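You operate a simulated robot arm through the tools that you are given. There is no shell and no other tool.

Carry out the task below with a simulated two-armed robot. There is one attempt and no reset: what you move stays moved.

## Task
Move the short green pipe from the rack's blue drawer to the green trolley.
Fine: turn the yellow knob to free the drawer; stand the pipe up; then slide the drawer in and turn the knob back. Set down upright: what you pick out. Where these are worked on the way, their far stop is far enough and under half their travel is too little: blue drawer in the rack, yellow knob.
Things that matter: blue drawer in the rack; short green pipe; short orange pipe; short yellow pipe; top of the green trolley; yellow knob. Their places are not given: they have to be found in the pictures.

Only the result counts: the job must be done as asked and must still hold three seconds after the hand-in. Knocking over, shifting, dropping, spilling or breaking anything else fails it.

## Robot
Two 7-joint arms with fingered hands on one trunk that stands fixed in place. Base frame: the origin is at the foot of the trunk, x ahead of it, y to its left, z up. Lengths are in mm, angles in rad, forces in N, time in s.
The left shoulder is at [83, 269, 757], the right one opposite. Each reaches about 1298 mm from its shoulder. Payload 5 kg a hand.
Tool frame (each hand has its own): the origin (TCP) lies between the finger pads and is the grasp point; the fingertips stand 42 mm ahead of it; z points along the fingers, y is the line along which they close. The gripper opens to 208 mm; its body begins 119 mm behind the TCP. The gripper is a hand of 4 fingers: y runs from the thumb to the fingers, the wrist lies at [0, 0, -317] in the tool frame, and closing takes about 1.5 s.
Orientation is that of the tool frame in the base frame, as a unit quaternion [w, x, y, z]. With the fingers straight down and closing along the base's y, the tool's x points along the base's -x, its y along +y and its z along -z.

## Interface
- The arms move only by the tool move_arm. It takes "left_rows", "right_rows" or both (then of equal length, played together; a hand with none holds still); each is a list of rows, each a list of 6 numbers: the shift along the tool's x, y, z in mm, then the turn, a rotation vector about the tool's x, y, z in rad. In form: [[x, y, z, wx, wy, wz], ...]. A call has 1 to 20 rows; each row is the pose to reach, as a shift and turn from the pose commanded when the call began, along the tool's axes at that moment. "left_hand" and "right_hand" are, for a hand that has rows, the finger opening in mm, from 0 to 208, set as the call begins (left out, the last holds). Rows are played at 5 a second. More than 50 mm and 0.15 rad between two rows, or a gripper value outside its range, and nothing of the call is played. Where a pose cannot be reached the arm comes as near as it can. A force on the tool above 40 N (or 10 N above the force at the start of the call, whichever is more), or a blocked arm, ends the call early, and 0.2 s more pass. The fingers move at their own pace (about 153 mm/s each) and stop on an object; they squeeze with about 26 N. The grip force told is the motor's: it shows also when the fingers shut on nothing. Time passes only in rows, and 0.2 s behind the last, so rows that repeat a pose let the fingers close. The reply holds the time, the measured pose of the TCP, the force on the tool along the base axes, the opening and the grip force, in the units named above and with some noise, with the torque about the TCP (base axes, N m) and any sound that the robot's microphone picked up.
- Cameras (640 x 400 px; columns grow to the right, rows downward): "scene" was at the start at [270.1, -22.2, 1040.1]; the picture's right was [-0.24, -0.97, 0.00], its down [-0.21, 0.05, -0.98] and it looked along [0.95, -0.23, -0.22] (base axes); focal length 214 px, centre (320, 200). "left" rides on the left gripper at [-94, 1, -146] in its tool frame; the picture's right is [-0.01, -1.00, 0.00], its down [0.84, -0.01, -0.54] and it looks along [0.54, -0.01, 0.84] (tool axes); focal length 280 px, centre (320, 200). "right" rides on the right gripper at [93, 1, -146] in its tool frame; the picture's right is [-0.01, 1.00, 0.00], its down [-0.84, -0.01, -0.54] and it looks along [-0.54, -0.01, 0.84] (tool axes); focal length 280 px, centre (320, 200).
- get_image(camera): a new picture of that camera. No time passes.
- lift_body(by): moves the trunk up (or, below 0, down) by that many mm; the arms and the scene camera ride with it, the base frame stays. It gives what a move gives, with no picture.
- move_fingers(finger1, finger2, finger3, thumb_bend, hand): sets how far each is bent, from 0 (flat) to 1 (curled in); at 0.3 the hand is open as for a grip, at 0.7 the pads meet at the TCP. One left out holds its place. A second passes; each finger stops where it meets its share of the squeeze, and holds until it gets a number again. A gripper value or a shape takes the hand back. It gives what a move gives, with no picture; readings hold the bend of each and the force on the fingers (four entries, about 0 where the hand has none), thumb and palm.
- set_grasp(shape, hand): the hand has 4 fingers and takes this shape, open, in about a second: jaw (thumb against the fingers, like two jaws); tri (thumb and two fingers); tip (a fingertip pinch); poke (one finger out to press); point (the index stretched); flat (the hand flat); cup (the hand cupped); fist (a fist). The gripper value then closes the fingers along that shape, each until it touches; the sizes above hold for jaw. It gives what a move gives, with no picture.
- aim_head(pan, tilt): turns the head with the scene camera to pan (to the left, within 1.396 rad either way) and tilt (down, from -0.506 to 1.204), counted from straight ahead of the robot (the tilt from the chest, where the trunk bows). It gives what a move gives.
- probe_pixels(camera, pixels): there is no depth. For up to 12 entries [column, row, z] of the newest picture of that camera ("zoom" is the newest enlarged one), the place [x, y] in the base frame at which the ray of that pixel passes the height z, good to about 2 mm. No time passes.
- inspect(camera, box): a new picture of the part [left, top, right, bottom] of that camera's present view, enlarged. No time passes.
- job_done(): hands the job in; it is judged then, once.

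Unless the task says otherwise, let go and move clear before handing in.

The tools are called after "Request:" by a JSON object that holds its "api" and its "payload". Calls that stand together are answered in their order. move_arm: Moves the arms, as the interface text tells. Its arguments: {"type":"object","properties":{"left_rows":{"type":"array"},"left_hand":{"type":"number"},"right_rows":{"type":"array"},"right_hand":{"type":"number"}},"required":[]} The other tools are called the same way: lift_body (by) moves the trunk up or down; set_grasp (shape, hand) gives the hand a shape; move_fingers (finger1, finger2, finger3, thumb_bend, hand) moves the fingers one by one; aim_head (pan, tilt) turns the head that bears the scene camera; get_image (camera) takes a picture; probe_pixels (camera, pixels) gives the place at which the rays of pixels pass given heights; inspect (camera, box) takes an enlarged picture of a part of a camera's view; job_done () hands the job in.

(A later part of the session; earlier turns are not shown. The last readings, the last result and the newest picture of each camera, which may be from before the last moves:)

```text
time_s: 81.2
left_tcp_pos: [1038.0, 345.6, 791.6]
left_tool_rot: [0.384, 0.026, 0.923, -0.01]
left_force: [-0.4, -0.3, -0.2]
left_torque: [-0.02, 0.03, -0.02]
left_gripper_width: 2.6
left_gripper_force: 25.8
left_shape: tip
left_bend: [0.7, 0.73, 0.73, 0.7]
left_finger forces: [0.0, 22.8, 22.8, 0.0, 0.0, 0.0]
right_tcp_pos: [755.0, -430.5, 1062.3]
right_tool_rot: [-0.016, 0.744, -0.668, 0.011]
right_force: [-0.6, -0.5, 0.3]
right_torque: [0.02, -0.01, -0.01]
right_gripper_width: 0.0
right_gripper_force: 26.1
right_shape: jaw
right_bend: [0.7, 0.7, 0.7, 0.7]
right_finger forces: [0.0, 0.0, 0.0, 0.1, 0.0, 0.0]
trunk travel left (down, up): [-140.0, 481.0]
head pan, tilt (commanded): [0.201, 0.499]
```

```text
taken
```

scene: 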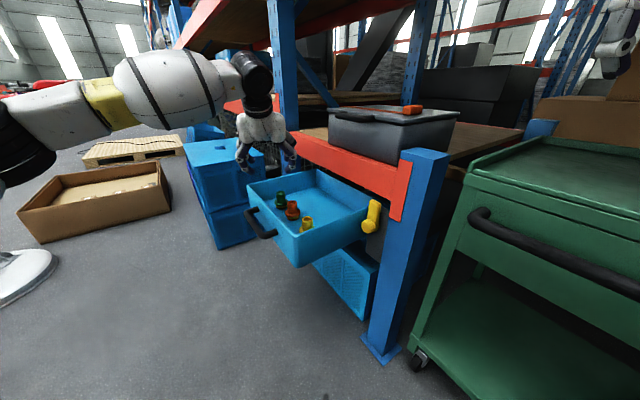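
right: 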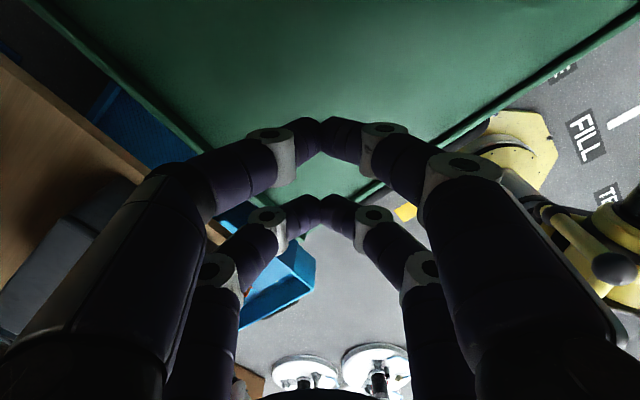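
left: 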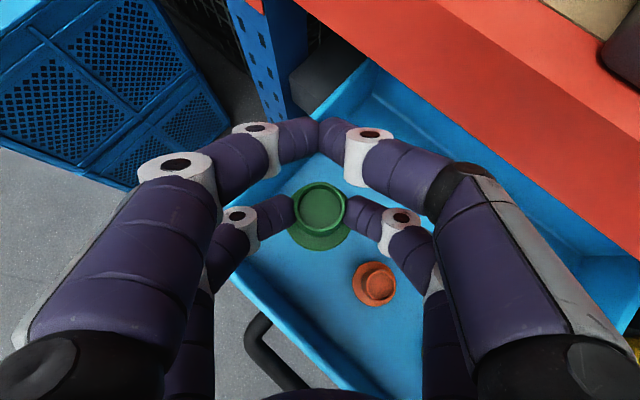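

The yaw worked without loading the trunk. I'll ease the right hand a bit further out.

Request:
{"api": "move_arm", "payload": {"right_rows": [[13, -6, 0, 0, 0, 0], [26.5, -12.2, 0, 0, 0, 0], [26.5, -12.2, 0, 0, 0, 0]]}}

Request:
{"api": "aim_head", "payload": {"pan": -0.2, "tilt": 0.35}}

Request:
{"api": "get_image", "payload": {"camera": "scene"}}

```text
time_s: 82.0
left_tcp_pos: [1036.6, 345.3, 792.4]
left_tool_rot: [0.384, 0.026, 0.923, -0.01]
left_force: [0.4, 0.2, -0.2]
left_torque: [0.03, 0.01, -0.02]
left_gripper_width: 2.9
left_gripper_force: 25.5
left_shape: tip
left_bend: [0.7, 0.73, 0.73, 0.7]
left_finger forces: [0.0, 22.8, 22.8, 0.1, 0.0, 0.0]
right_tcp_pos: [768.7, -455.0, 1063.8]
right_tool_rot: [-0.016, 0.742, -0.67, 0.011]
right_force: [0.8, -0.4, 0.0]
right_torque: [0.0, 0.01, 0.02]
right_gripper_width: 0.1
right_gripper_force: 26.0
right_shape: jaw
right_bend: [0.7, 0.7, 0.7, 0.7]
right_finger forces: [0.0, 0.0, 0.0, 0.0, 0.0, 0.1]
trunk travel left (down, up): [-140.0, 481.0]
head pan, tilt (commanded): [0.201, 0.499]
```

```text
time_s: 82.9
left_tcp_pos: [1035.9, 345.6, 792.9]
left_tool_rot: [0.384, 0.025, 0.923, -0.009]
left_force: [-0.5, -0.7, -0.3]
left_torque: [-0.02, -0.01, 0.0]
left_gripper_width: 2.8
left_gripper_force: 26.0
left_shape: tip
left_bend: [0.7, 0.73, 0.73, 0.7]
left_finger forces: [0.0, 22.8, 22.8, 0.1, 0.1, 0.0]
right_tcp_pos: [769.4, -455.9, 1063.1]
right_tool_rot: [-0.016, 0.742, -0.67, 0.01]
right_force: [-0.1, -0.2, 0.4]
right_torque: [0.02, 0.01, -0.02]
right_gripper_width: 0.0
right_gripper_force: 26.1
right_shape: jaw
right_bend: [0.7, 0.7, 0.7, 0.7]
right_finger forces: [0.0, 0.0, 0.1, 0.0, 0.0, 0.0]
trunk travel left (down, up): [-140.0, 481.0]
head pan, tilt (commanded): [-0.201, 0.351]
```

```text
taken
```

scene: 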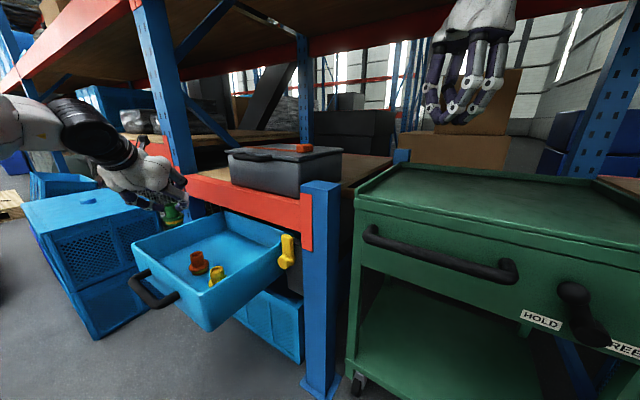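

The right hand is at (769,-456) and the trunk is unloaded, so there is room at the trolley's front-left corner. I'll carry the pipe back toward the robot first, keeping the hand's tilt constant.

Request:
{"api": "move_arm", "payload": {"left_rows": [[4.4, -5.7, -10.2, 0, 0, 0], [13.1, -17, -30.6, 0, 0, 0], [24.8, -32.2, -57.8, 0, 0, 0], [36.5, -47.3, -85, 0, 0, 0], [48.1, -62.4, -112.1, 0, 0, 0], [59.8, -77.6, -139.3, 0, 0, 0], [68.5, -88.9, -159.7, 0, 0, 0], [72.9, -94.6, -169.9, 0, 0, 0]]}}

Request:
{"api": "get_image", "payload": {"camera": "left"}}

Request:
{"api": "get_image", "payload": {"camera": "scene"}}

```text
time_s: 84.7
left_tcp_pos: [859.9, 260.2, 859.1]
left_tool_rot: [0.384, 0.026, 0.923, -0.011]
left_force: [0.2, 0.5, -0.3]
left_torque: [0.05, -0.03, -0.02]
left_gripper_width: 2.8
left_gripper_force: 25.7
left_shape: tip
left_bend: [0.7, 0.73, 0.73, 0.7]
left_finger forces: [0.1, 22.9, 22.8, 0.1, 0.0, 0.0]
right_tcp_pos: [769.2, -456.7, 1063.8]
right_tool_rot: [-0.016, 0.743, -0.669, 0.01]
right_force: [-0.2, 0.3, 0.0]
right_torque: [0.03, -0.01, -0.02]
right_gripper_width: 0.0
right_gripper_force: 25.8
right_shape: jaw
right_bend: [0.7, 0.7, 0.7, 0.7]
right_finger forces: [0.0, 0.1, 0.0, 0.0, 0.0, 0.0]
trunk travel left (down, up): [-140.0, 481.0]
head pan, tilt (commanded): [-0.201, 0.351]
```

```text
taken
```

left: 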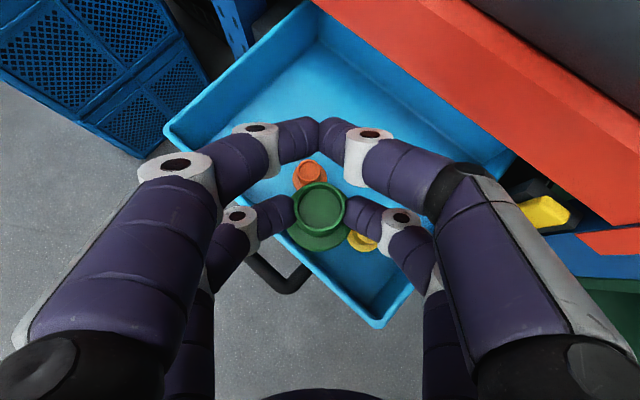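

```text
taken
```

scene: 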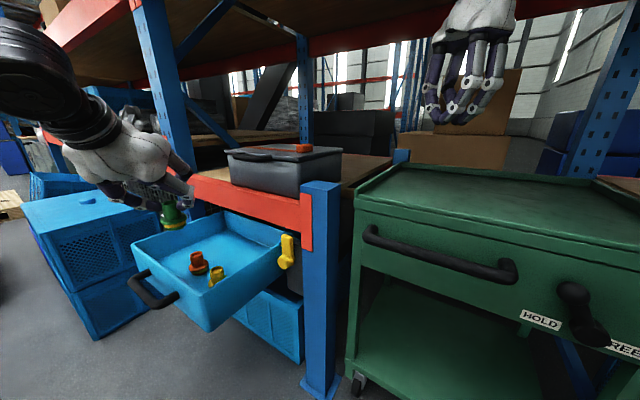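

Steady so far. Next waypoint: across to about (680,20,960) while yawing the hand 17° to the right.

Request:
{"api": "move_arm", "payload": {"left_rows": [[1.8, -10, -7.6, 0.0084, 0, 0.0084], [5.5, -29.9, -22.9, 0.0253, -0.0001, 0.0251], [10, -54.8, -41.9, 0.0465, -0.0002, 0.0461], [14.6, -79.7, -61, 0.0676, -0.0003, 0.067], [19.1, -104.6, -80, 0.0887, -0.0003, 0.0879], [23.7, -129.5, -99.1, 0.1098, -0.0004, 0.1089], [28.2, -154.4, -118.1, 0.1309, -0.0005, 0.1298], [32.8, -179.3, -137.2, 0.1521, -0.0006, 0.1508], [37.3, -204.2, -156.2, 0.1732, -0.0007, 0.1717], [41.4, -226.6, -173.4, 0.1922, -0.0007, 0.1906], [44.1, -241.5, -184.8, 0.2049, -0.0008, 0.2031], [45.5, -249, -190.5, 0.2112, -0.0008, 0.2094]]}}

Request:
{"api": "get_image", "payload": {"camera": "left"}}

Request:
{"api": "get_image", "payload": {"camera": "scene"}}

```text
time_s: 87.3
left_tcp_pos: [705.2, 80.4, 960.1]
left_tool_rot: [0.378, 0.16, 0.91, -0.067]
left_force: [0.0, -0.5, -0.4]
left_torque: [-0.01, 0.01, 0.0]
left_gripper_width: 2.6
left_gripper_force: 26.2
left_shape: tip
left_bend: [0.7, 0.73, 0.73, 0.7]
left_finger forces: [0.0, 22.8, 22.9, 0.0, 0.0, 0.0]
left hand out of reach, approached as far as the arm can: row 8, 9, 10, 11, 12
right_tcp_pos: [769.5, -456.4, 1062.7]
right_tool_rot: [-0.015, 0.743, -0.669, 0.011]
right_force: [0.2, -0.6, -0.8]
right_torque: [0.01, 0.04, 0.01]
right_gripper_width: 0.0
right_gripper_force: 26.0
right_shape: jaw
right_bend: [0.7, 0.7, 0.7, 0.7]
right_finger forces: [0.1, 0.1, 0.1, 0.0, 0.0, 0.0]
trunk travel left (down, up): [-140.0, 481.0]
head pan, tilt (commanded): [-0.201, 0.351]
```

```text
taken
```

left: 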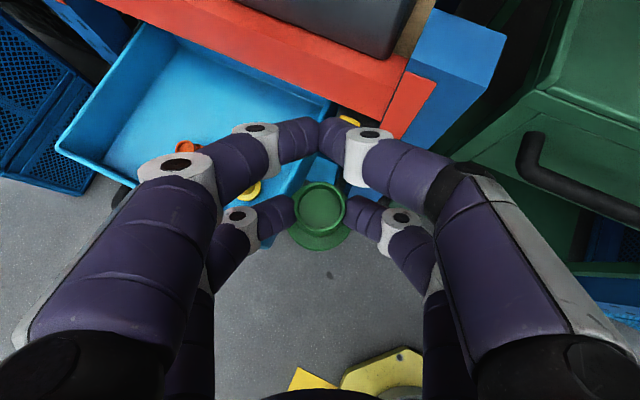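

```text
taken
```

scene: 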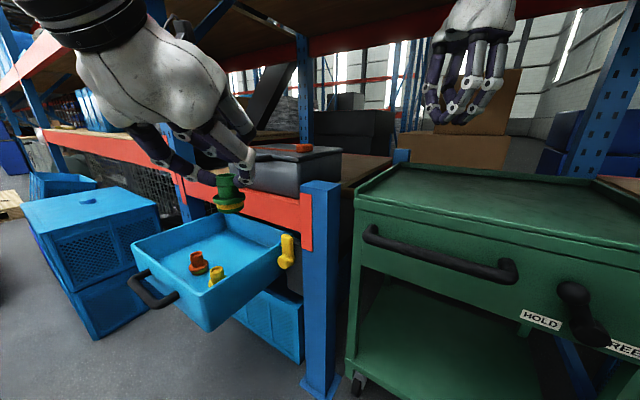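

The arm ran out of range at (705,80,960) with azimuth -20°, probably a wrist limit. I'll yaw the hand further right in place, which should suit the cross-body forearm better.

Request:
{"api": "move_arm", "payload": {"left_rows": [[0, 0, 0, 0.0707, 0, 0.0707], [0, 0, 0, 0.1414, 0, 0.1414], [0, 0, 0, 0.2121, 0, 0.2121], [0, 0, 0, 0.2828, 0, 0.2828], [0, 0, 0, 0.3323, 0, 0.3323]]}}

Request:
{"api": "get_image", "payload": {"camera": "scene"}}

```text
time_s: 88.5
left_tcp_pos: [704.1, 77.9, 960.7]
left_tool_rot: [0.352, 0.371, 0.846, -0.152]
left_force: [-0.6, 0.1, -0.6]
left_torque: [-0.02, -0.04, 0.0]
left_gripper_width: 2.3
left_gripper_force: 26.3
left_shape: tip
left_bend: [0.7, 0.73, 0.73, 0.7]
left_finger forces: [0.1, 23.0, 22.9, 0.0, 0.0, 0.0]
right_tcp_pos: [768.7, -456.4, 1062.7]
right_tool_rot: [-0.015, 0.743, -0.669, 0.01]
right_force: [-0.4, 0.6, 0.0]
right_torque: [-0.05, -0.02, 0.01]
right_gripper_width: 0.0
right_gripper_force: 26.2
right_shape: jaw
right_bend: [0.7, 0.7, 0.7, 0.7]
right_finger forces: [0.1, 0.0, 0.0, 0.0, 0.0, 0.0]
trunk travel left (down, up): [-140.0, 481.0]
head pan, tilt (commanded): [-0.201, 0.351]
```

```text
taken
```

scene: 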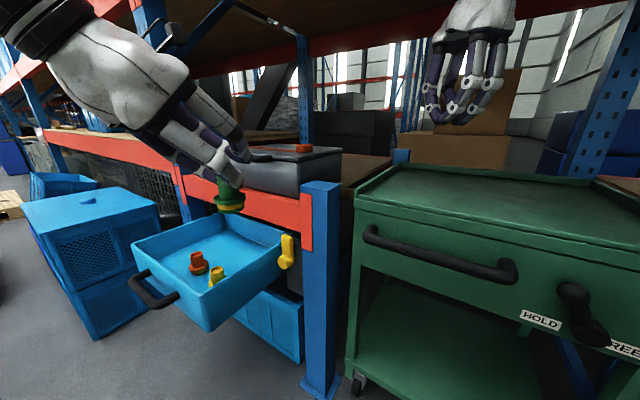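

The yaw to about -47° was reachable. Now I'll translate to the right toward (690,-100,985).

Request:
{"api": "move_arm", "payload": {"left_rows": [[-8.2, -10.5, 5.5, 0, 0, 0], [-24.7, -31.4, 16.4, 0, 0, 0], [-41.2, -52.4, 27.4, 0, 0, 0], [-57.7, -73.4, 38.4, 0, 0, 0], [-74.2, -94.3, 49.3, 0, 0, 0], [-90.6, -115.3, 60.3, 0, 0, 0], [-103, -131, 68.5, 0, 0, 0]]}}

Request:
{"api": "get_image", "payload": {"camera": "scene"}}

Request:
{"api": "get_image", "payload": {"camera": "left"}}

```text
time_s: 90.1
left_tcp_pos: [699.1, 7.5, 970.4]
left_tool_rot: [0.353, 0.369, 0.846, -0.153]
left_force: [0.0, 0.2, 0.0]
left_torque: [0.01, 0.02, -0.01]
left_gripper_width: 2.5
left_gripper_force: 25.5
left_shape: tip
left_bend: [0.7, 0.73, 0.73, 0.7]
left_finger forces: [0.0, 23.3, 23.3, 0.1, 0.0, 0.1]
left hand out of reach, approached as far as the arm can: row 4, 5, 6, 7
right_tcp_pos: [769.9, -455.6, 1063.8]
right_tool_rot: [-0.016, 0.743, -0.669, 0.01]
right_force: [-0.2, 0.0, -0.1]
right_torque: [0.02, -0.02, 0.01]
right_gripper_width: 0.1
right_gripper_force: 26.0
right_shape: jaw
right_bend: [0.7, 0.7, 0.7, 0.7]
right_finger forces: [0.0, 0.0, 0.0, 0.0, 0.0, 0.0]
trunk travel left (down, up): [-140.0, 481.0]
head pan, tilt (commanded): [-0.201, 0.351]
```

```text
taken
```

scene: 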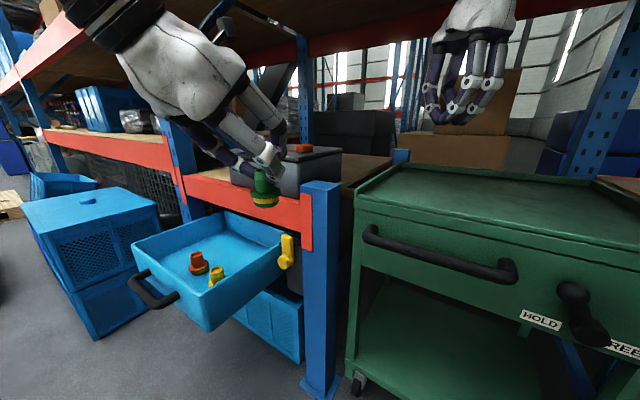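

```text
taken
```

left: 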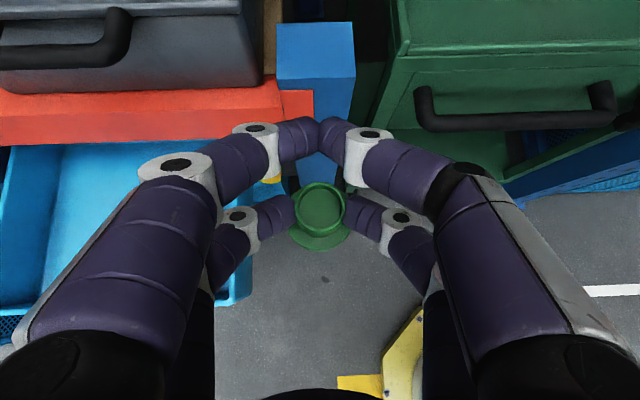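

The reach ended again at y≈7. I'll test whether a further yaw in place frees more travel to the right.

Request:
{"api": "move_arm", "payload": {"left_rows": [[0, 0, 0, 0.0778, 0, 0.0778], [0, 0, 0, 0.1556, 0, 0.1556], [0, 0, 0, 0.2333, 0, 0.2333], [0, 0, 0, 0.3111, 0, 0.3111]]}}

Request:
{"api": "aim_head", "payload": {"pan": 0.5, "tilt": 0.1}}

Request:
{"api": "get_image", "payload": {"camera": "scene"}}

```text
time_s: 91.1
left_tcp_pos: [698.0, 7.5, 967.9]
left_tool_rot: [0.31, 0.547, 0.744, -0.225]
left_force: [0.0, -0.2, -0.1]
left_torque: [-0.01, 0.02, 0.03]
left_gripper_width: 2.6
left_gripper_force: 25.8
left_shape: tip
left_bend: [0.7, 0.73, 0.73, 0.7]
left_finger forces: [0.1, 23.3, 23.3, 0.0, 0.0, 0.0]
right_tcp_pos: [770.0, -455.4, 1062.7]
right_tool_rot: [-0.016, 0.743, -0.669, 0.01]
right_force: [-0.1, 0.7, 0.0]
right_torque: [-0.02, 0.03, -0.02]
right_gripper_width: 0.1
right_gripper_force: 25.7
right_shape: jaw
right_bend: [0.7, 0.7, 0.7, 0.7]
right_finger forces: [0.1, 0.0, 0.0, 0.0, 0.0, 0.0]
trunk travel left (down, up): [-140.0, 481.0]
head pan, tilt (commanded): [-0.201, 0.351]
```

```text
time_s: 92.1
left_tcp_pos: [698.2, 8.7, 966.1]
left_tool_rot: [0.311, 0.545, 0.745, -0.224]
left_force: [0.7, -0.4, -0.7]
left_torque: [-0.02, 0.0, 0.03]
left_gripper_width: 2.5
left_gripper_force: 25.6
left_shape: tip
left_bend: [0.7, 0.73, 0.73, 0.7]
left_finger forces: [0.1, 23.5, 23.3, 0.0, 0.0, 0.1]
right_tcp_pos: [769.3, -458.0, 1063.1]
right_tool_rot: [-0.016, 0.743, -0.669, 0.011]
right_force: [0.1, -0.8, 0.1]
right_torque: [0.0, -0.03, -0.01]
right_gripper_width: 0.0
right_gripper_force: 25.6
right_shape: jaw
right_bend: [0.7, 0.7, 0.7, 0.7]
right_finger forces: [0.1, 0.1, 0.1, 0.0, 0.0, 0.0]
trunk travel left (down, up): [-140.0, 481.0]
head pan, tilt (commanded): [0.499, 0.099]
```

```text
taken
```

scene: 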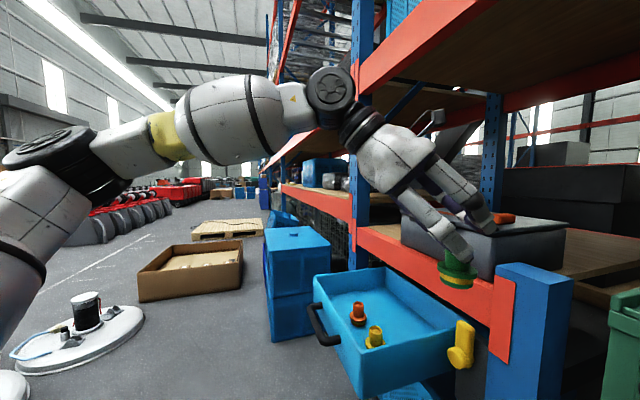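

The view shows the left elbow out wide to the left at about (60,150), forearm across. I'll try moving right again from this yaw.

Request:
{"api": "move_arm", "payload": {"left_rows": [[-13.5, -6.1, 13.5, 0, 0, 0], [-33.6, -15.3, 33.7, 0, 0, 0], [-53.8, -24.5, 53.9, 0, 0, 0], [-72.6, -33, 72.7, 0, 0, 0], [-80.7, -36.7, 80.8, 0, 0, 0]]}}

Request:
{"api": "get_image", "payload": {"camera": "scene"}}

```text
time_s: 93.3
left_tcp_pos: [697.3, -1.5, 968.1]
left_tool_rot: [0.31, 0.545, 0.746, -0.224]
left_force: [-0.3, 0.1, -0.2]
left_torque: [0.01, -0.02, 0.01]
left_gripper_width: 2.5
left_gripper_force: 26.2
left_shape: tip
left_bend: [0.7, 0.73, 0.73, 0.7]
left_finger forces: [0.0, 23.3, 23.3, 0.0, 0.0, 0.0]
left hand out of reach, approached as far as the arm can: row 1, 2, 3, 4, 5
right_tcp_pos: [768.7, -456.2, 1063.8]
right_tool_rot: [-0.015, 0.743, -0.67, 0.01]
right_force: [0.2, 0.3, 0.4]
right_torque: [0.02, -0.01, -0.01]
right_gripper_width: 0.0
right_gripper_force: 26.2
right_shape: jaw
right_bend: [0.7, 0.7, 0.7, 0.7]
right_finger forces: [0.0, 0.1, 0.1, 0.0, 0.1, 0.0]
trunk travel left (down, up): [-140.0, 481.0]
head pan, tilt (commanded): [0.499, 0.099]
```

```text
taken
```

scene: 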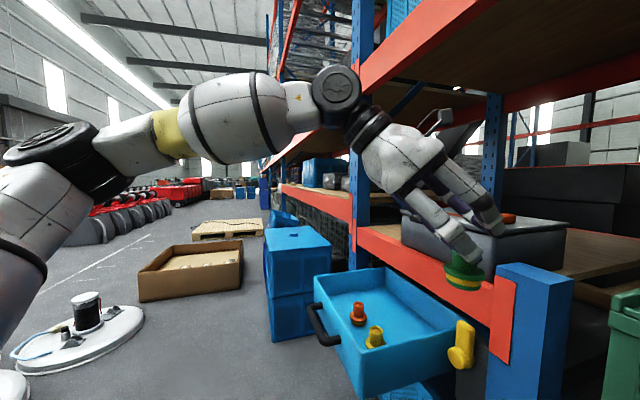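

Yaw alone doesn't free it, so crossing to the right at this height is the limit. I'll test whether a lower hand (equivalent to a raised trunk) can cross further, in the free space in front of the rack.

Request:
{"api": "move_arm", "payload": {"left_rows": [[19.6, -13.9, -3.6, 0, 0, 0], [38, -28, 7, 0, 0, 0], [60, -28, 28, 0, 0, 0], [82, -28, 50, 0, 0, 0], [104, -28, 72, 0, 0, 0], [118.2, -28, 93, 0, 0, 0]]}}

Request:
{"api": "move_arm", "payload": {"left_rows": [[-13.5, -6.1, 13.5, 0, 0, 0], [-33.6, -15.3, 33.7, 0, 0, 0], [-53.8, -24.5, 53.9, 0, 0, 0], [-72.6, -33, 72.7, 0, 0, 0], [-92.8, -42.2, 92.9, 0, 0, 0]]}}

Request:
{"api": "get_image", "payload": {"camera": "scene"}}

```text
time_s: 94.7
left_tcp_pos: [665.7, 5.6, 816.1]
left_tool_rot: [0.31, 0.546, 0.745, -0.225]
left_force: [-0.6, 0.3, -0.5]
left_torque: [-0.03, 0.02, 0.0]
left_gripper_width: 2.2
left_gripper_force: 25.8
left_shape: tip
left_bend: [0.7, 0.73, 0.73, 0.7]
left_finger forces: [0.1, 23.5, 23.4, 0.0, 0.1, 0.0]
right_tcp_pos: [769.4, -455.9, 1062.7]
right_tool_rot: [-0.015, 0.743, -0.669, 0.01]
right_force: [1.4, 0.5, 0.1]
right_torque: [-0.03, 0.03, -0.03]
right_gripper_width: 0.0
right_gripper_force: 25.2
right_shape: jaw
right_bend: [0.7, 0.7, 0.7, 0.7]
right_finger forces: [0.0, 0.0, 0.0, 0.1, 0.0, 0.0]
trunk travel left (down, up): [-140.0, 481.0]
head pan, tilt (commanded): [0.499, 0.099]
```

```text
time_s: 95.9
left_tcp_pos: [666.6, -53.1, 818.3]
left_tool_rot: [0.31, 0.546, 0.745, -0.225]
left_force: [-0.2, 0.1, -0.5]
left_torque: [0.0, 0.01, 0.0]
left_gripper_width: 2.4
left_gripper_force: 25.7
left_shape: tip
left_bend: [0.7, 0.73, 0.73, 0.7]
left_finger forces: [0.0, 22.9, 22.9, 0.0, 0.0, 0.0]
left hand out of reach, approached as far as the arm can: row 3, 4, 5
right_tcp_pos: [769.2, -455.9, 1063.3]
right_tool_rot: [-0.016, 0.743, -0.669, 0.01]
right_force: [0.7, 0.0, -0.2]
right_torque: [-0.02, 0.01, 0.01]
right_gripper_width: 0.0
right_gripper_force: 25.7
right_shape: jaw
right_bend: [0.7, 0.7, 0.7, 0.7]
right_finger forces: [0.1, 0.1, 0.0, 0.0, 0.0, 0.0]
trunk travel left (down, up): [-140.0, 481.0]
head pan, tilt (commanded): [0.499, 0.099]
```

```text
taken
```

scene: 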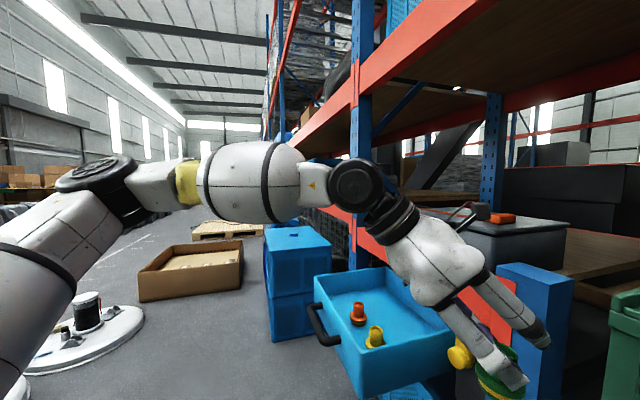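

Lowering by 150 mm gained about 55 mm of crossing. I'll test once more at z≈650 to learn how this limit scales, since it also tells (mirrored) what the right arm can reach.

Request:
{"api": "move_arm", "payload": {"left_rows": [[21, 0, 21, 0, 0, 0], [49, 0, 49, 0, 0, 0], [77, 0, 77, 0, 0, 0], [105, 0, 104, 0, 0, 0], [119, 0, 118, 0, 0, 0]]}}

Request:
{"api": "move_arm", "payload": {"left_rows": [[-13.5, -6.1, 13.5, 0, 0, 0], [-33.6, -15.3, 33.7, 0, 0, 0], [-53.8, -24.5, 53.9, 0, 0, 0], [-72.6, -33, 72.7, 0, 0, 0], [-92.8, -42.2, 92.9, 0, 0, 0]]}}

Request:
{"api": "get_image", "payload": {"camera": "scene"}}

```text
time_s: 97.1
left_tcp_pos: [665.6, -54.4, 649.5]
left_tool_rot: [0.31, 0.547, 0.744, -0.226]
left_force: [-0.1, -0.2, 0.4]
left_torque: [0.01, 0.03, -0.04]
left_gripper_width: 2.6
left_gripper_force: 26.4
left_shape: tip
left_bend: [0.7, 0.73, 0.73, 0.7]
left_finger forces: [0.0, 22.9, 22.9, 0.1, 0.1, 0.0]
right_tcp_pos: [769.8, -456.3, 1062.9]
right_tool_rot: [-0.016, 0.743, -0.669, 0.01]
right_force: [0.9, 0.1, 0.8]
right_torque: [0.0, 0.03, -0.02]
right_gripper_width: 0.2
right_gripper_force: 25.7
right_shape: jaw
right_bend: [0.7, 0.7, 0.7, 0.7]
right_finger forces: [0.1, 0.1, 0.0, 0.0, 0.1, 0.0]
trunk travel left (down, up): [-140.0, 481.0]
head pan, tilt (commanded): [0.499, 0.099]
```

```text
time_s: 98.3
left_tcp_pos: [666.7, -73.8, 650.7]
left_tool_rot: [0.31, 0.545, 0.746, -0.224]
left_force: [0.3, 0.4, -0.6]
left_torque: [0.03, 0.02, -0.02]
left_gripper_width: 2.8
left_gripper_force: 26.4
left_shape: tip
left_bend: [0.7, 0.73, 0.73, 0.7]
left_finger forces: [0.0, 22.9, 23.0, 0.0, 0.1, 0.1]
left hand out of reach, approached as far as the arm can: row 2, 3, 4, 5
right_tcp_pos: [770.8, -455.9, 1064.4]
right_tool_rot: [-0.016, 0.743, -0.669, 0.01]
right_force: [0.3, -0.1, 0.8]
right_torque: [-0.02, 0.01, -0.02]
right_gripper_width: 0.2
right_gripper_force: 26.1
right_shape: jaw
right_bend: [0.7, 0.7, 0.7, 0.7]
right_finger forces: [0.0, 0.1, 0.0, 0.0, 0.0, 0.0]
trunk travel left (down, up): [-140.0, 481.0]
head pan, tilt (commanded): [0.499, 0.099]
```

```text
taken
```

scene: 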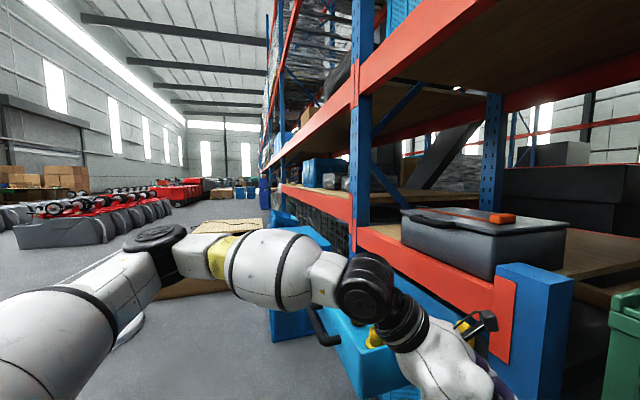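

The crossing limit hardly changes with height, so the left arm cannot serve the trolley; but the right arm can place there with fingers straight down. I'll bring the left hand (with the pipe) back to its own side, then test how far left the right arm can reach over the drawer.

Request:
{"api": "move_arm", "payload": {"left_rows": [[4.8, 4.4, -11.2, -0.0185, 0.0001, -0.0184], [16.1, 14.6, -37.3, -0.0616, 0.0004, -0.0613], [29, 26.3, -67.1, -0.1108, 0.0008, -0.1103], [41.8, 38, -96.9, -0.1601, 0.0011, -0.1593], [54.7, 49.7, -126.7, -0.2093, 0.0015, -0.2083], [67.6, 61.4, -156.5, -0.2586, 0.0018, -0.2573], [80.5, 73.1, -186.3, -0.3078, 0.0022, -0.3063], [93.3, 84.8, -216.1, -0.357, 0.0026, -0.3553], [106.2, 96.5, -245.9, -0.4063, 0.0029, -0.4043], [119.1, 108.2, -275.7, -0.4555, 0.0033, -0.4533], [131.9, 119.9, -305.5, -0.5048, 0.0036, -0.5023], [144.8, 131.6, -335.3, -0.554, 0.004, -0.5513], [156.1, 141.8, -361.3, -0.5971, 0.0043, -0.5941], [160.9, 146.2, -372.5, -0.6156, 0.0044, -0.6125]]}}

Request:
{"api": "get_image", "payload": {"camera": "scene"}}

Request:
{"api": "get_image", "payload": {"camera": "left"}}

```text
time_s: 101.3
left_tcp_pos: [688.6, 329.9, 800.4]
left_tool_rot: [0.375, 0.181, 0.906, -0.073]
left_force: [-1.0, -0.2, -0.6]
left_torque: [-0.02, 0.0, -0.02]
left_gripper_width: 2.6
left_gripper_force: 25.8
left_shape: tip
left_bend: [0.7, 0.73, 0.73, 0.7]
left_finger forces: [0.1, 22.8, 22.8, 0.0, 0.0, 0.0]
right_tcp_pos: [768.7, -456.0, 1063.0]
right_tool_rot: [-0.016, 0.743, -0.669, 0.01]
right_force: [-0.4, 0.1, -0.3]
right_torque: [0.0, 0.02, 0.01]
right_gripper_width: 0.0
right_gripper_force: 25.7
right_shape: jaw
right_bend: [0.7, 0.7, 0.7, 0.7]
right_finger forces: [0.0, 0.0, 0.0, 0.0, 0.0, 0.0]
trunk travel left (down, up): [-140.0, 481.0]
head pan, tilt (commanded): [0.499, 0.099]
```

```text
taken
```

scene: 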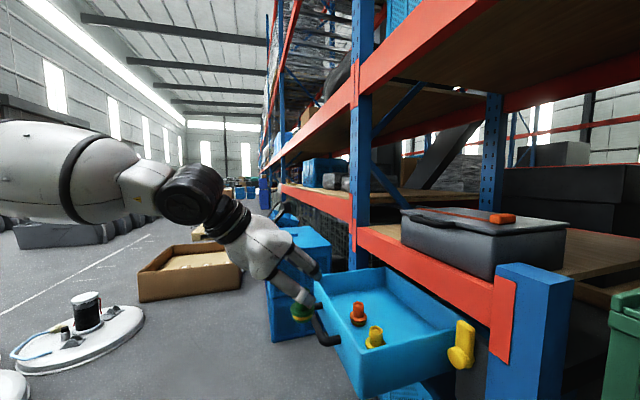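

```text
taken
```

left: 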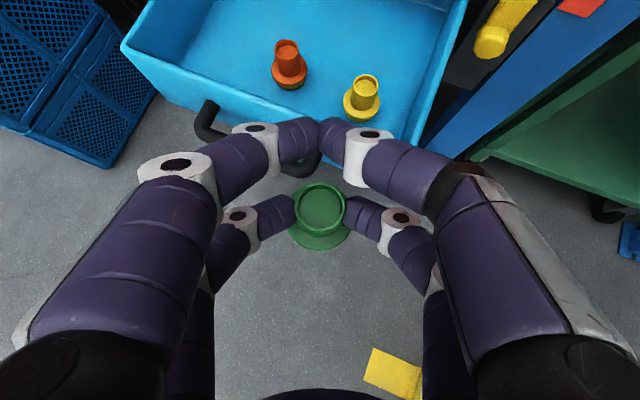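

The left hand with the pipe is back on its side and steady. Now I'll move the right hand back to its starting area, undoing most of the yaw.

Request:
{"api": "move_arm", "payload": {"right_rows": [[-28.2, -2, -1.2, 0, 0, 0.14], [-56.5, -3.9, -2.5, 0, 0, 0.28], [-84.7, -5.9, -3.7, 0, 0, 0.42], [-112.9, -7.9, -5, 0, 0, 0.56], [-141.1, -9.8, -6.2, 0, 0, 0.7], [-169.4, -11.8, -7.4, 0, 0, 0.84], [-197.6, -13.7, -8.7, 0, 0, 0.98], [-225.8, -15.7, -9.9, 0, 0, 1.12], [-225.8, -15.7, -9.9, 0, 0, 1.26], [-225.8, -15.7, -9.9, 0, 0, 1.4]]}}

Request:
{"api": "get_image", "payload": {"camera": "right"}}

```text
time_s: 103.5
left_tcp_pos: [689.9, 329.5, 801.6]
left_tool_rot: [0.376, 0.182, 0.906, -0.073]
left_force: [0.3, -0.7, -0.3]
left_torque: [0.02, 0.01, 0.01]
left_gripper_width: 2.4
left_gripper_force: 25.6
left_shape: tip
left_bend: [0.7, 0.73, 0.73, 0.7]
left_finger forces: [0.1, 22.8, 22.9, 0.2, 0.1, 0.1]
right_tcp_pos: [759.7, -228.1, 1075.2]
right_tool_rot: [0.018, -0.136, 0.99, 0.002]
right_force: [0.2, -0.7, -0.1]
right_torque: [0.02, 0.02, -0.02]
right_gripper_width: 0.0
right_gripper_force: 25.7
right_shape: jaw
right_bend: [0.7, 0.7, 0.7, 0.7]
right_finger forces: [0.1, 0.1, 0.1, 0.0, 0.0, 0.0]
trunk travel left (down, up): [-140.0, 481.0]
head pan, tilt (commanded): [0.499, 0.099]
```

```text
taken
```

right: 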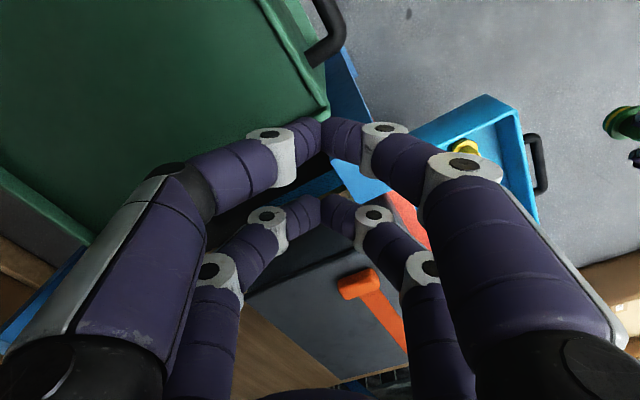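

Now the reach test: right hand, fingers down, moving left toward (800,100,1040) in front of the rack.

Request:
{"api": "move_arm", "payload": {"right_rows": [[-6, 14.5, 2, 0, 0, 0], [-17, 41, 5.3, 0, 0, 0], [-28.5, 68.6, 8.9, 0, 0, 0], [-40, 96.3, 12.5, 0, 0, 0], [-51.4, 123.9, 16, 0, 0, 0], [-62.9, 151.5, 19.6, 0, 0, 0], [-74.4, 179.1, 23.2, 0, 0, 0], [-85.8, 206.8, 26.8, 0, 0, 0], [-97.3, 234.4, 30.3, 0, 0, 0], [-108.8, 262, 33.9, 0, 0, 0], [-120.2, 289.6, 37.5, 0, 0, 0], [-126.5, 304.7, 39.4, 0, 0, 0]]}}

Request:
{"api": "get_image", "payload": {"camera": "scene"}}

```text
time_s: 106.3
left_tcp_pos: [689.7, 328.8, 801.7]
left_tool_rot: [0.377, 0.182, 0.905, -0.073]
left_force: [-0.2, -1.8, 0.8]
left_torque: [0.12, 0.05, 0.09]
left_gripper_width: 2.8
left_gripper_force: 26.0
left_shape: tip
left_bend: [0.7, 0.73, 0.73, 0.7]
left_finger forces: [0.0, 22.9, 22.9, 0.0, 0.0, 0.0]
right_tcp_pos: [783.0, 5.4, 1056.3]
right_tool_rot: [0.027, -0.104, 0.993, 0.04]
right_force: [0.0, -1.7, 0.4]
right_torque: [0.17, -0.02, 0.01]
right_gripper_width: 0.0
right_gripper_force: 26.3
right_shape: jaw
right_bend: [0.7, 0.7, 0.7, 0.7]
right_finger forces: [0.1, 0.0, 0.1, 0.0, 0.1, 0.0]
right hand out of reach, approached as far as the arm can: row 8, 9, 10, 11, 12
trunk travel left (down, up): [-140.0, 481.0]
head pan, tilt (commanded): [0.499, 0.099]
stopped in row 12 (right hand): the arm was blocked; the commanded pose is now the measured one
```

```text
taken
```

scene: 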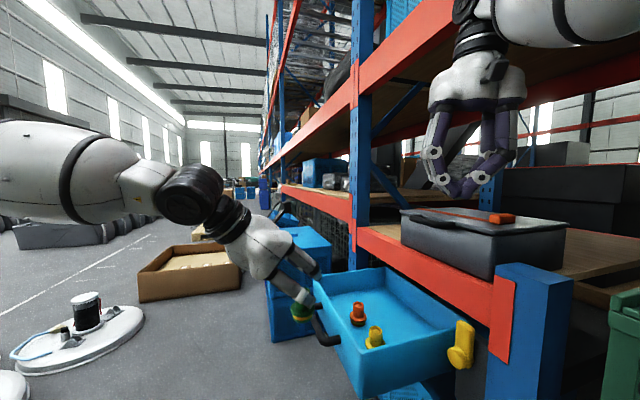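

Fingers-down, the right arm was limited only by its full extension (wrist about 970 mm from the shoulder), not by crossing; so orientation matters. By symmetry the left arm may cross with the hand nearly vertical. I'll park the right arm again and test that.

Request:
{"api": "move_arm", "payload": {"right_rows": [[7.6, -24.6, -4.4, 0.008, 0.0031, -0.0073], [15.3, -49.1, -8.8, 0.0159, 0.0062, -0.0145], [22.9, -73.7, -13.2, 0.0239, 0.0093, -0.0218], [30.6, -98.2, -17.6, 0.0318, 0.0124, -0.0291], [38.2, -122.8, -22.1, 0.0398, 0.0156, -0.0363], [45.9, -147.3, -26.5, 0.0477, 0.0187, -0.0436], [53.5, -171.9, -30.9, 0.0557, 0.0218, -0.0509], [61.2, -196.4, -35.3, 0.0636, 0.0249, -0.0581], [68.8, -221, -39.7, 0.0716, 0.028, -0.0654]]}}

Request:
{"api": "move_arm", "payload": {"right_rows": [[10, -22, 0, 0, 0, -0.14], [20, -44, 0, 0, 0, -0.28], [29, -66, 0, 0, 0, -0.42], [37, -88, 0.5, 0, 0, -0.56], [44, -110, 1, 0, 0, -0.7], [48, -132, 1.5, 0, 0, -0.84], [52, -154, 2, 0, 0, -0.98], [54, -180, 2.5, 0, 0, -1.12], [54, -205, 3, 0, 0, -1.26], [54, -222, 3, 0, 0, -1.4]]}}

```text
time_s: 108.3
left_tcp_pos: [690.1, 329.3, 800.6]
left_tool_rot: [0.375, 0.182, 0.906, -0.073]
left_force: [0.6, -0.2, 0.6]
left_torque: [0.02, 0.05, 0.0]
left_gripper_width: 2.5
left_gripper_force: 26.2
left_shape: tip
left_bend: [0.7, 0.73, 0.73, 0.7]
left_finger forces: [0.0, 22.9, 22.9, 0.1, 0.0, 0.0]
right_tcp_pos: [759.3, -223.0, 1074.1]
right_tool_rot: [0.017, -0.137, 0.99, 0.0]
right_force: [0.4, 0.1, 0.1]
right_torque: [0.03, 0.04, 0.0]
right_gripper_width: 0.0
right_gripper_force: 25.9
right_shape: jaw
right_bend: [0.7, 0.7, 0.7, 0.7]
right_finger forces: [0.1, 0.1, 0.0, 0.0, 0.1, 0.1]
trunk travel left (down, up): [-140.0, 481.0]
head pan, tilt (commanded): [0.499, 0.099]
```

```text
time_s: 110.5
left_tcp_pos: [689.3, 328.5, 800.1]
left_tool_rot: [0.375, 0.182, 0.906, -0.073]
left_force: [0.2, -0.5, -0.9]
left_torque: [-0.01, -0.01, 0.01]
left_gripper_width: 2.8
left_gripper_force: 25.9
left_shape: tip
left_bend: [0.7, 0.73, 0.73, 0.7]
left_finger forces: [0.0, 22.8, 22.8, 0.0, 0.0, 0.1]
right_tcp_pos: [767.3, -451.1, 1069.7]
right_tool_rot: [-0.014, 0.743, -0.669, 0.012]
right_force: [0.2, -0.5, 0.3]
right_torque: [0.05, 0.02, -0.03]
right_gripper_width: 0.1
right_gripper_force: 26.2
right_shape: jaw
right_bend: [0.7, 0.7, 0.7, 0.7]
right_finger forces: [0.0, 0.0, 0.0, 0.1, 0.1, 0.1]
trunk travel left (down, up): [-140.0, 481.0]
head pan, tilt (commanded): [0.499, 0.099]
```

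Right arm parked again at (767,-451). Now I'll reduce the left hand's tilt from 45° to 15° (the pipe tilts with it for this test) and try crossing.

Request:
{"api": "move_arm", "payload": {"left_rows": [[0, 0, 0, 0, 0.131, 0], [0, 0, 0, 0, 0.262, 0], [0, 0, 0, 0, 0.393, 0], [0, 0, 0, 0, 0.524, 0]]}}

Request:
{"api": "get_image", "payload": {"camera": "left"}}

```text
time_s: 111.5
left_tcp_pos: [688.8, 329.1, 800.1]
left_tool_rot: [0.127, 0.195, 0.972, -0.024]
left_force: [-0.7, 0.3, -0.7]
left_torque: [-0.01, -0.05, -0.01]
left_gripper_width: 2.5
left_gripper_force: 25.8
left_shape: tip
left_bend: [0.7, 0.73, 0.73, 0.7]
left_finger forces: [0.1, 22.8, 22.9, 0.0, 0.0, 0.1]
right_tcp_pos: [768.5, -449.7, 1069.2]
right_tool_rot: [-0.013, 0.742, -0.67, 0.011]
right_force: [0.2, -1.1, -0.1]
right_torque: [0.04, 0.03, -0.01]
right_gripper_width: 0.0
right_gripper_force: 26.0
right_shape: jaw
right_bend: [0.7, 0.7, 0.7, 0.7]
right_finger forces: [0.0, 0.0, 0.0, 0.0, 0.0, 0.1]
trunk travel left (down, up): [-140.0, 481.0]
head pan, tilt (commanded): [0.499, 0.099]
```

```text
taken
```

left: 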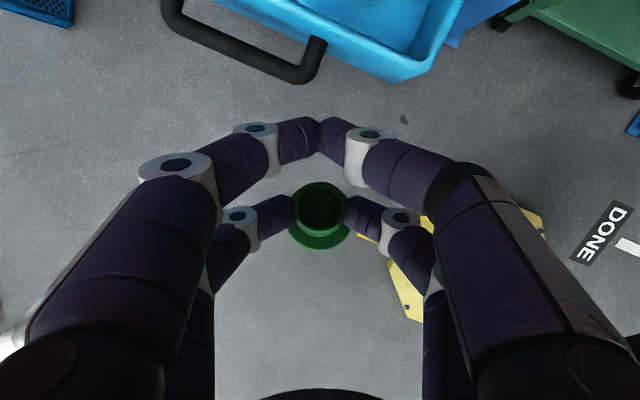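

Tilt is now 15°. Crossing test toward (700,-50,1000).

Request:
{"api": "move_arm", "payload": {"left_rows": [[-6, -10, -5, 0, 0, 0], [-20, -34, -15, 0, 0, 0], [-36, -62, -28, 0, 0, 0], [-52, -89, -40, 0, 0, 0], [-68, -116, -52, 0, 0, 0], [-84, -143, -64, 0, 0, 0], [-100, -171, -76, 0, 0, 0], [-116, -198, -88, 0, 0, 0], [-132, -225, -100, 0, 0, 0], [-148, -252, -113, 0, 0, 0], [-164, -280, -125, 0, 0, 0], [-180, -307, -137, 0, 0, 0], [-195, -332, -148, 0, 0, 0], [-202.4, -344.9, -154, 0, 0, 0]]}}

Request:
{"api": "get_image", "payload": {"camera": "scene"}}

```text
time_s: 114.5
left_tcp_pos: [694.8, 173.1, 884.5]
left_tool_rot: [0.128, 0.193, 0.972, -0.024]
left_force: [0.1, -0.7, -0.2]
left_torque: [-0.02, -0.04, 0.0]
left_gripper_width: 2.3
left_gripper_force: 26.0
left_shape: tip
left_bend: [0.7, 0.73, 0.73, 0.7]
left_finger forces: [0.0, 23.0, 23.0, 0.0, 0.0, 0.1]
left hand out of reach, approached as far as the arm can: row 7, 8, 9, 10, 11, 12, 13, 14
right_tcp_pos: [767.5, -449.5, 1069.6]
right_tool_rot: [-0.015, 0.743, -0.669, 0.011]
right_force: [-0.3, 0.0, -0.2]
right_torque: [0.02, -0.02, -0.03]
right_gripper_width: 0.0
right_gripper_force: 26.0
right_shape: jaw
right_bend: [0.7, 0.7, 0.7, 0.7]
right_finger forces: [0.1, 0.0, 0.0, 0.0, 0.0, 0.0]
trunk travel left (down, up): [-140.0, 481.0]
head pan, tilt (commanded): [0.499, 0.099]
```

```text
taken
```

scene: 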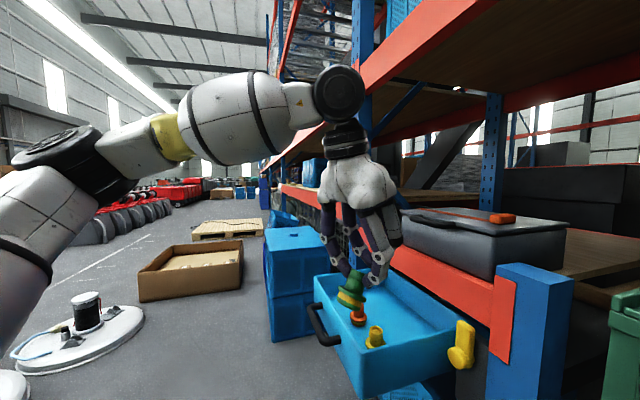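

At 15° tilt it stopped at (695,173,884); the stops all fit a flexed-elbow limit. I'll test crossing with the arm more extended: out to (790,170,1000), then to the right.

Request:
{"api": "move_arm", "payload": {"left_rows": [[-11.4, 3.7, -8.9, 0, 0, 0], [-34, 11, -26.6, 0, 0, 0], [-57, 18.3, -44.4, 0, 0, 0], [-80, 25.6, -62.1, 0, 0, 0], [-103, 32.9, -79.9, 0, 0, 0], [-114.1, 36.9, -88.5, 0, 0, 0]]}}

Request:
{"api": "move_arm", "payload": {"left_rows": [[-7.5, -18.5, 1.9, 0, 0, 0], [-18.7, -46.1, 4.8, 0, 0, 0], [-29.8, -73.8, 7.7, 0, 0, 0], [-41, -101.5, 10.6, 0, 0, 0], [-52.2, -129.2, 13.5, 0, 0, 0], [-63.4, -156.9, 16.4, 0, 0, 0]]}}

Request:
{"api": "get_image", "payload": {"camera": "scene"}}

```text
time_s: 115.5
left_tcp_pos: [743.5, 214.7, 931.3]
left_tool_rot: [0.134, 0.189, 0.972, -0.026]
left_force: [-1.3, 0.4, 1.5]
left_torque: [0.04, -0.08, 0.04]
left_gripper_width: 2.3
left_gripper_force: 26.0
left_shape: tip
left_bend: [0.7, 0.73, 0.73, 0.7]
left_finger forces: [0.0, 24.3, 24.3, 0.0, 0.1, 0.0]
left hand out of reach, approached as far as the arm can: row 1, 2, 3, 4
right_tcp_pos: [766.5, -450.1, 1070.4]
right_tool_rot: [-0.015, 0.743, -0.669, 0.012]
right_force: [-0.3, -0.2, 0.2]
right_torque: [0.06, 0.01, 0.0]
right_gripper_width: 0.1
right_gripper_force: 26.1
right_shape: jaw
right_bend: [0.7, 0.7, 0.7, 0.7]
right_finger forces: [0.0, 0.0, 0.1, 0.0, 0.1, 0.0]
trunk travel left (down, up): [-140.0, 481.0]
head pan, tilt (commanded): [0.499, 0.099]
stopped in row 4 (left hand): the force on the tool passed its limit at 50 N (the readings are from after the stop); the commanded pose is now the measured one
```

```text
time_s: 116.9
left_tcp_pos: [744.4, 212.9, 930.6]
left_tool_rot: [0.134, 0.187, 0.973, -0.027]
left_force: [0.8, -0.1, -0.5]
left_torque: [0.02, 0.0, 0.02]
left_gripper_width: 2.4
left_gripper_force: 26.1
left_shape: tip
left_bend: [0.7, 0.73, 0.73, 0.7]
left_finger forces: [0.0, 24.1, 24.2, 0.0, 0.1, 0.0]
left hand out of reach, approached as far as the arm can: row 1, 2, 3, 4, 5, 6
right_tcp_pos: [767.4, -452.0, 1071.4]
right_tool_rot: [-0.014, 0.742, -0.671, 0.011]
right_force: [-0.8, -1.1, -0.9]
right_torque: [0.04, -0.02, 0.0]
right_gripper_width: 0.2
right_gripper_force: 26.0
right_shape: jaw
right_bend: [0.7, 0.7, 0.7, 0.7]
right_finger forces: [0.0, 0.0, 0.0, 0.0, 0.0, 0.0]
trunk travel left (down, up): [-140.0, 481.0]
head pan, tilt (commanded): [0.499, 0.099]
```

```text
taken
```

scene: 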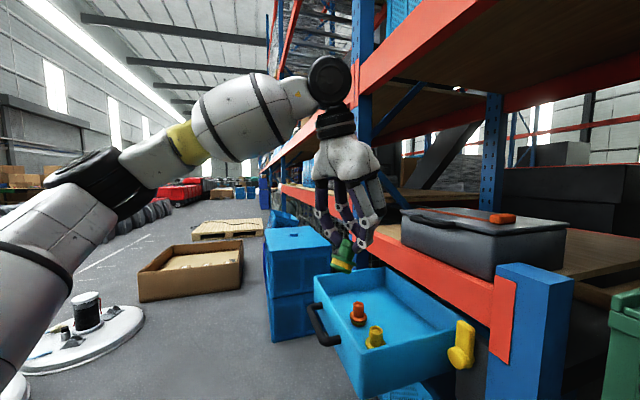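

The left arm stuck again, and with a jolt, though the grip holds (24 N). Its joints may be wound into an awkward branch, so I'll return it to its starting pose, which should be comfortable, and try from there.

Request:
{"api": "move_arm", "payload": {"left_rows": [[8, 10, -8, -0.005, 0.018, -0.033], [24, 30, -24.6, -0.0131, 0.0501, -0.0943], [42, 52, -43, -0.0229, 0.0877, -0.165], [60, 75, -61, -0.0327, 0.1253, -0.2357], [78, 97, -80, -0.0425, 0.1628, -0.3063], [96, 120, -98, -0.0524, 0.2004, -0.377], [112, 140, -115, -0.0611, 0.2338, -0.4399], [123, 153, -126, -0.0671, 0.2568, -0.4832], [128, 159.3, -131.1, -0.0698, 0.2672, -0.5027]]}}

Request:
{"api": "get_image", "payload": {"camera": "scene"}}

Request:
{"api": "get_image", "payload": {"camera": "left"}}

```text
time_s: 118.9
left_tcp_pos: [657.4, 420.4, 1020.2]
left_tool_rot: [-0.001, -0.063, 0.998, -0.001]
left_force: [1.3, -0.2, 0.8]
left_torque: [0.01, -0.01, -0.01]
left_gripper_width: 2.6
left_gripper_force: 26.1
left_shape: tip
left_bend: [0.7, 0.73, 0.73, 0.7]
left_finger forces: [0.1, 24.2, 24.2, 0.0, 0.0, 0.0]
right_tcp_pos: [766.8, -451.3, 1070.7]
right_tool_rot: [-0.014, 0.743, -0.669, 0.012]
right_force: [0.1, 0.1, 0.0]
right_torque: [-0.02, 0.04, 0.03]
right_gripper_width: 0.0
right_gripper_force: 26.0
right_shape: jaw
right_bend: [0.7, 0.7, 0.7, 0.7]
right_finger forces: [0.0, 0.0, 0.0, 0.0, 0.0, 0.0]
trunk travel left (down, up): [-140.0, 481.0]
head pan, tilt (commanded): [0.499, 0.099]
```

```text
taken
```

scene: 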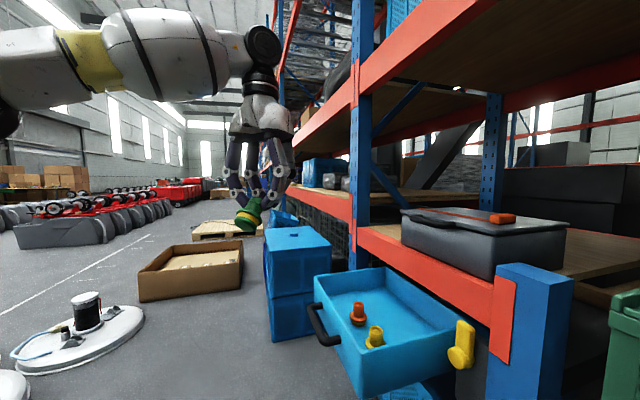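

```text
taken
```

left: 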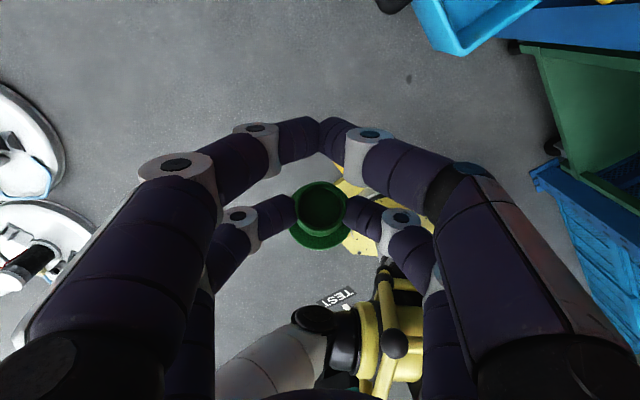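

Back at its starting pose with the same arm posture as in the first picture. From here I'll try the mirror of the right arm's starting pose: (767,221,1087).

Request:
{"api": "move_arm", "payload": {"left_rows": [[-6, -15, -5, 0, 0, 0], [-17, -42, -13, 0, 0, 0], [-28, -71, -22, 0, 0, 0], [-39, -99, -31, 0, 0, 0], [-50, -127, -40, 0, 0, 0], [-61, -155, -49, 0, 0, 0], [-73, -184, -58, 0, 0, 0], [-84, -211.3, -66.6, 0, 0, 0]]}}

Request:
{"api": "get_image", "payload": {"camera": "scene"}}

```text
time_s: 120.7
left_tcp_pos: [681.5, 326.3, 1002.6]
left_tool_rot: [0.001, -0.062, 0.998, -0.003]
left_force: [0.3, -0.3, -1.9]
left_torque: [0.04, -0.03, -0.01]
left_gripper_width: 2.3
left_gripper_force: 26.7
left_shape: tip
left_bend: [0.7, 0.73, 0.73, 0.7]
left_finger forces: [0.0, 24.3, 24.2, 0.0, 0.0, 0.0]
left hand out of reach, approached as far as the arm can: row 3, 4, 5, 6, 7, 8
right_tcp_pos: [766.5, -451.5, 1069.7]
right_tool_rot: [-0.015, 0.742, -0.67, 0.012]
right_force: [0.6, 0.5, 0.6]
right_torque: [-0.03, -0.02, -0.02]
right_gripper_width: 0.0
right_gripper_force: 26.4
right_shape: jaw
right_bend: [0.7, 0.7, 0.7, 0.7]
right_finger forces: [0.0, 0.1, 0.0, 0.0, 0.0, 0.1]
trunk travel left (down, up): [-140.0, 481.0]
head pan, tilt (commanded): [0.499, 0.099]
```

```text
taken
```

scene: 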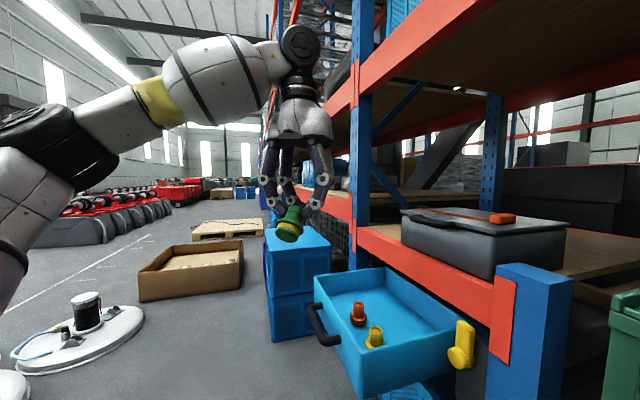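

Stuck again at (681,326,1002), though the mirrored pose suits the right arm. I'll probe which direction is blocked with small moves: first straight toward -y.

Request:
{"api": "move_arm", "payload": {"left_rows": [[2.5, -20, 0, 0, 0, 0], [5, -40, 0, 0, 0, 0]]}}

Request:
{"api": "move_arm", "payload": {"left_rows": [[0, 0, 0, 0, 0, 0.14], [0, 0, 0, 0, 0, 0.28], [0, 0, 0, 0, 0, 0.42], [0, 0, 0, 0, 0, 0.56]]}}

Request:
{"api": "move_arm", "payload": {"left_rows": [[-17, -10, 0, 0, 0, 0], [-34, -21, 0, 0, 0, 0], [-51, -31, 0, 0, 0, 0]]}}

```text
time_s: 121.3
left_tcp_pos: [668.8, 297.8, 990.5]
left_tool_rot: [-0.001, -0.062, 0.998, -0.002]
left_force: [-0.4, -0.5, -0.8]
left_torque: [-0.02, -0.02, -0.01]
left_gripper_width: 2.4
left_gripper_force: 26.1
left_shape: tip
left_bend: [0.7, 0.73, 0.73, 0.7]
left_finger forces: [0.0, 24.2, 24.1, 0.1, 0.0, 0.1]
left hand out of reach, approached as far as the arm can: row 1, 2
right_tcp_pos: [767.5, -451.3, 1070.1]
right_tool_rot: [-0.015, 0.742, -0.67, 0.012]
right_force: [0.8, -0.7, -0.6]
right_torque: [-0.02, 0.03, 0.01]
right_gripper_width: 0.1
right_gripper_force: 26.7
right_shape: jaw
right_bend: [0.7, 0.7, 0.7, 0.7]
right_finger forces: [0.0, 0.1, 0.0, 0.0, 0.0, 0.0]
trunk travel left (down, up): [-140.0, 481.0]
head pan, tilt (commanded): [0.499, 0.099]
```

```text
time_s: 122.3
left_tcp_pos: [668.7, 299.1, 990.1]
left_tool_rot: [0.0, 0.217, 0.976, -0.002]
left_force: [0.5, -0.2, -0.8]
left_torque: [-0.01, 0.0, 0.03]
left_gripper_width: 2.6
left_gripper_force: 25.3
left_shape: tip
left_bend: [0.7, 0.73, 0.73, 0.7]
left_finger forces: [0.1, 24.2, 24.1, 0.1, 0.1, 0.0]
right_tcp_pos: [768.7, -450.7, 1071.1]
right_tool_rot: [-0.014, 0.742, -0.67, 0.012]
right_force: [-0.2, 1.8, -0.8]
right_torque: [0.01, 0.03, -0.01]
right_gripper_width: 0.0
right_gripper_force: 26.6
right_shape: jaw
right_bend: [0.7, 0.7, 0.7, 0.7]
right_finger forces: [0.0, 0.0, 0.0, 0.1, 0.0, 0.0]
trunk travel left (down, up): [-140.0, 481.0]
head pan, tilt (commanded): [0.499, 0.099]
```

```text
time_s: 123.1
left_tcp_pos: [672.9, 284.9, 971.1]
left_tool_rot: [0.0, 0.216, 0.976, -0.002]
left_force: [-0.1, 0.2, -0.7]
left_torque: [0.0, 0.0, -0.01]
left_gripper_width: 2.5
left_gripper_force: 26.2
left_shape: tip
left_bend: [0.7, 0.73, 0.73, 0.7]
left_finger forces: [0.0, 24.3, 24.2, 0.1, 0.1, 0.0]
left hand out of reach, approached as far as the arm can: row 1, 2, 3
right_tcp_pos: [766.8, -451.4, 1069.2]
right_tool_rot: [-0.015, 0.742, -0.67, 0.011]
right_force: [0.4, -0.1, 0.7]
right_torque: [0.02, 0.0, -0.02]
right_gripper_width: 0.4
right_gripper_force: 26.3
right_shape: jaw
right_bend: [0.7, 0.7, 0.7, 0.7]
right_finger forces: [0.0, 0.0, 0.0, 0.1, 0.0, 0.0]
trunk travel left (down, up): [-140.0, 481.0]
head pan, tilt (commanded): [0.499, 0.099]
```

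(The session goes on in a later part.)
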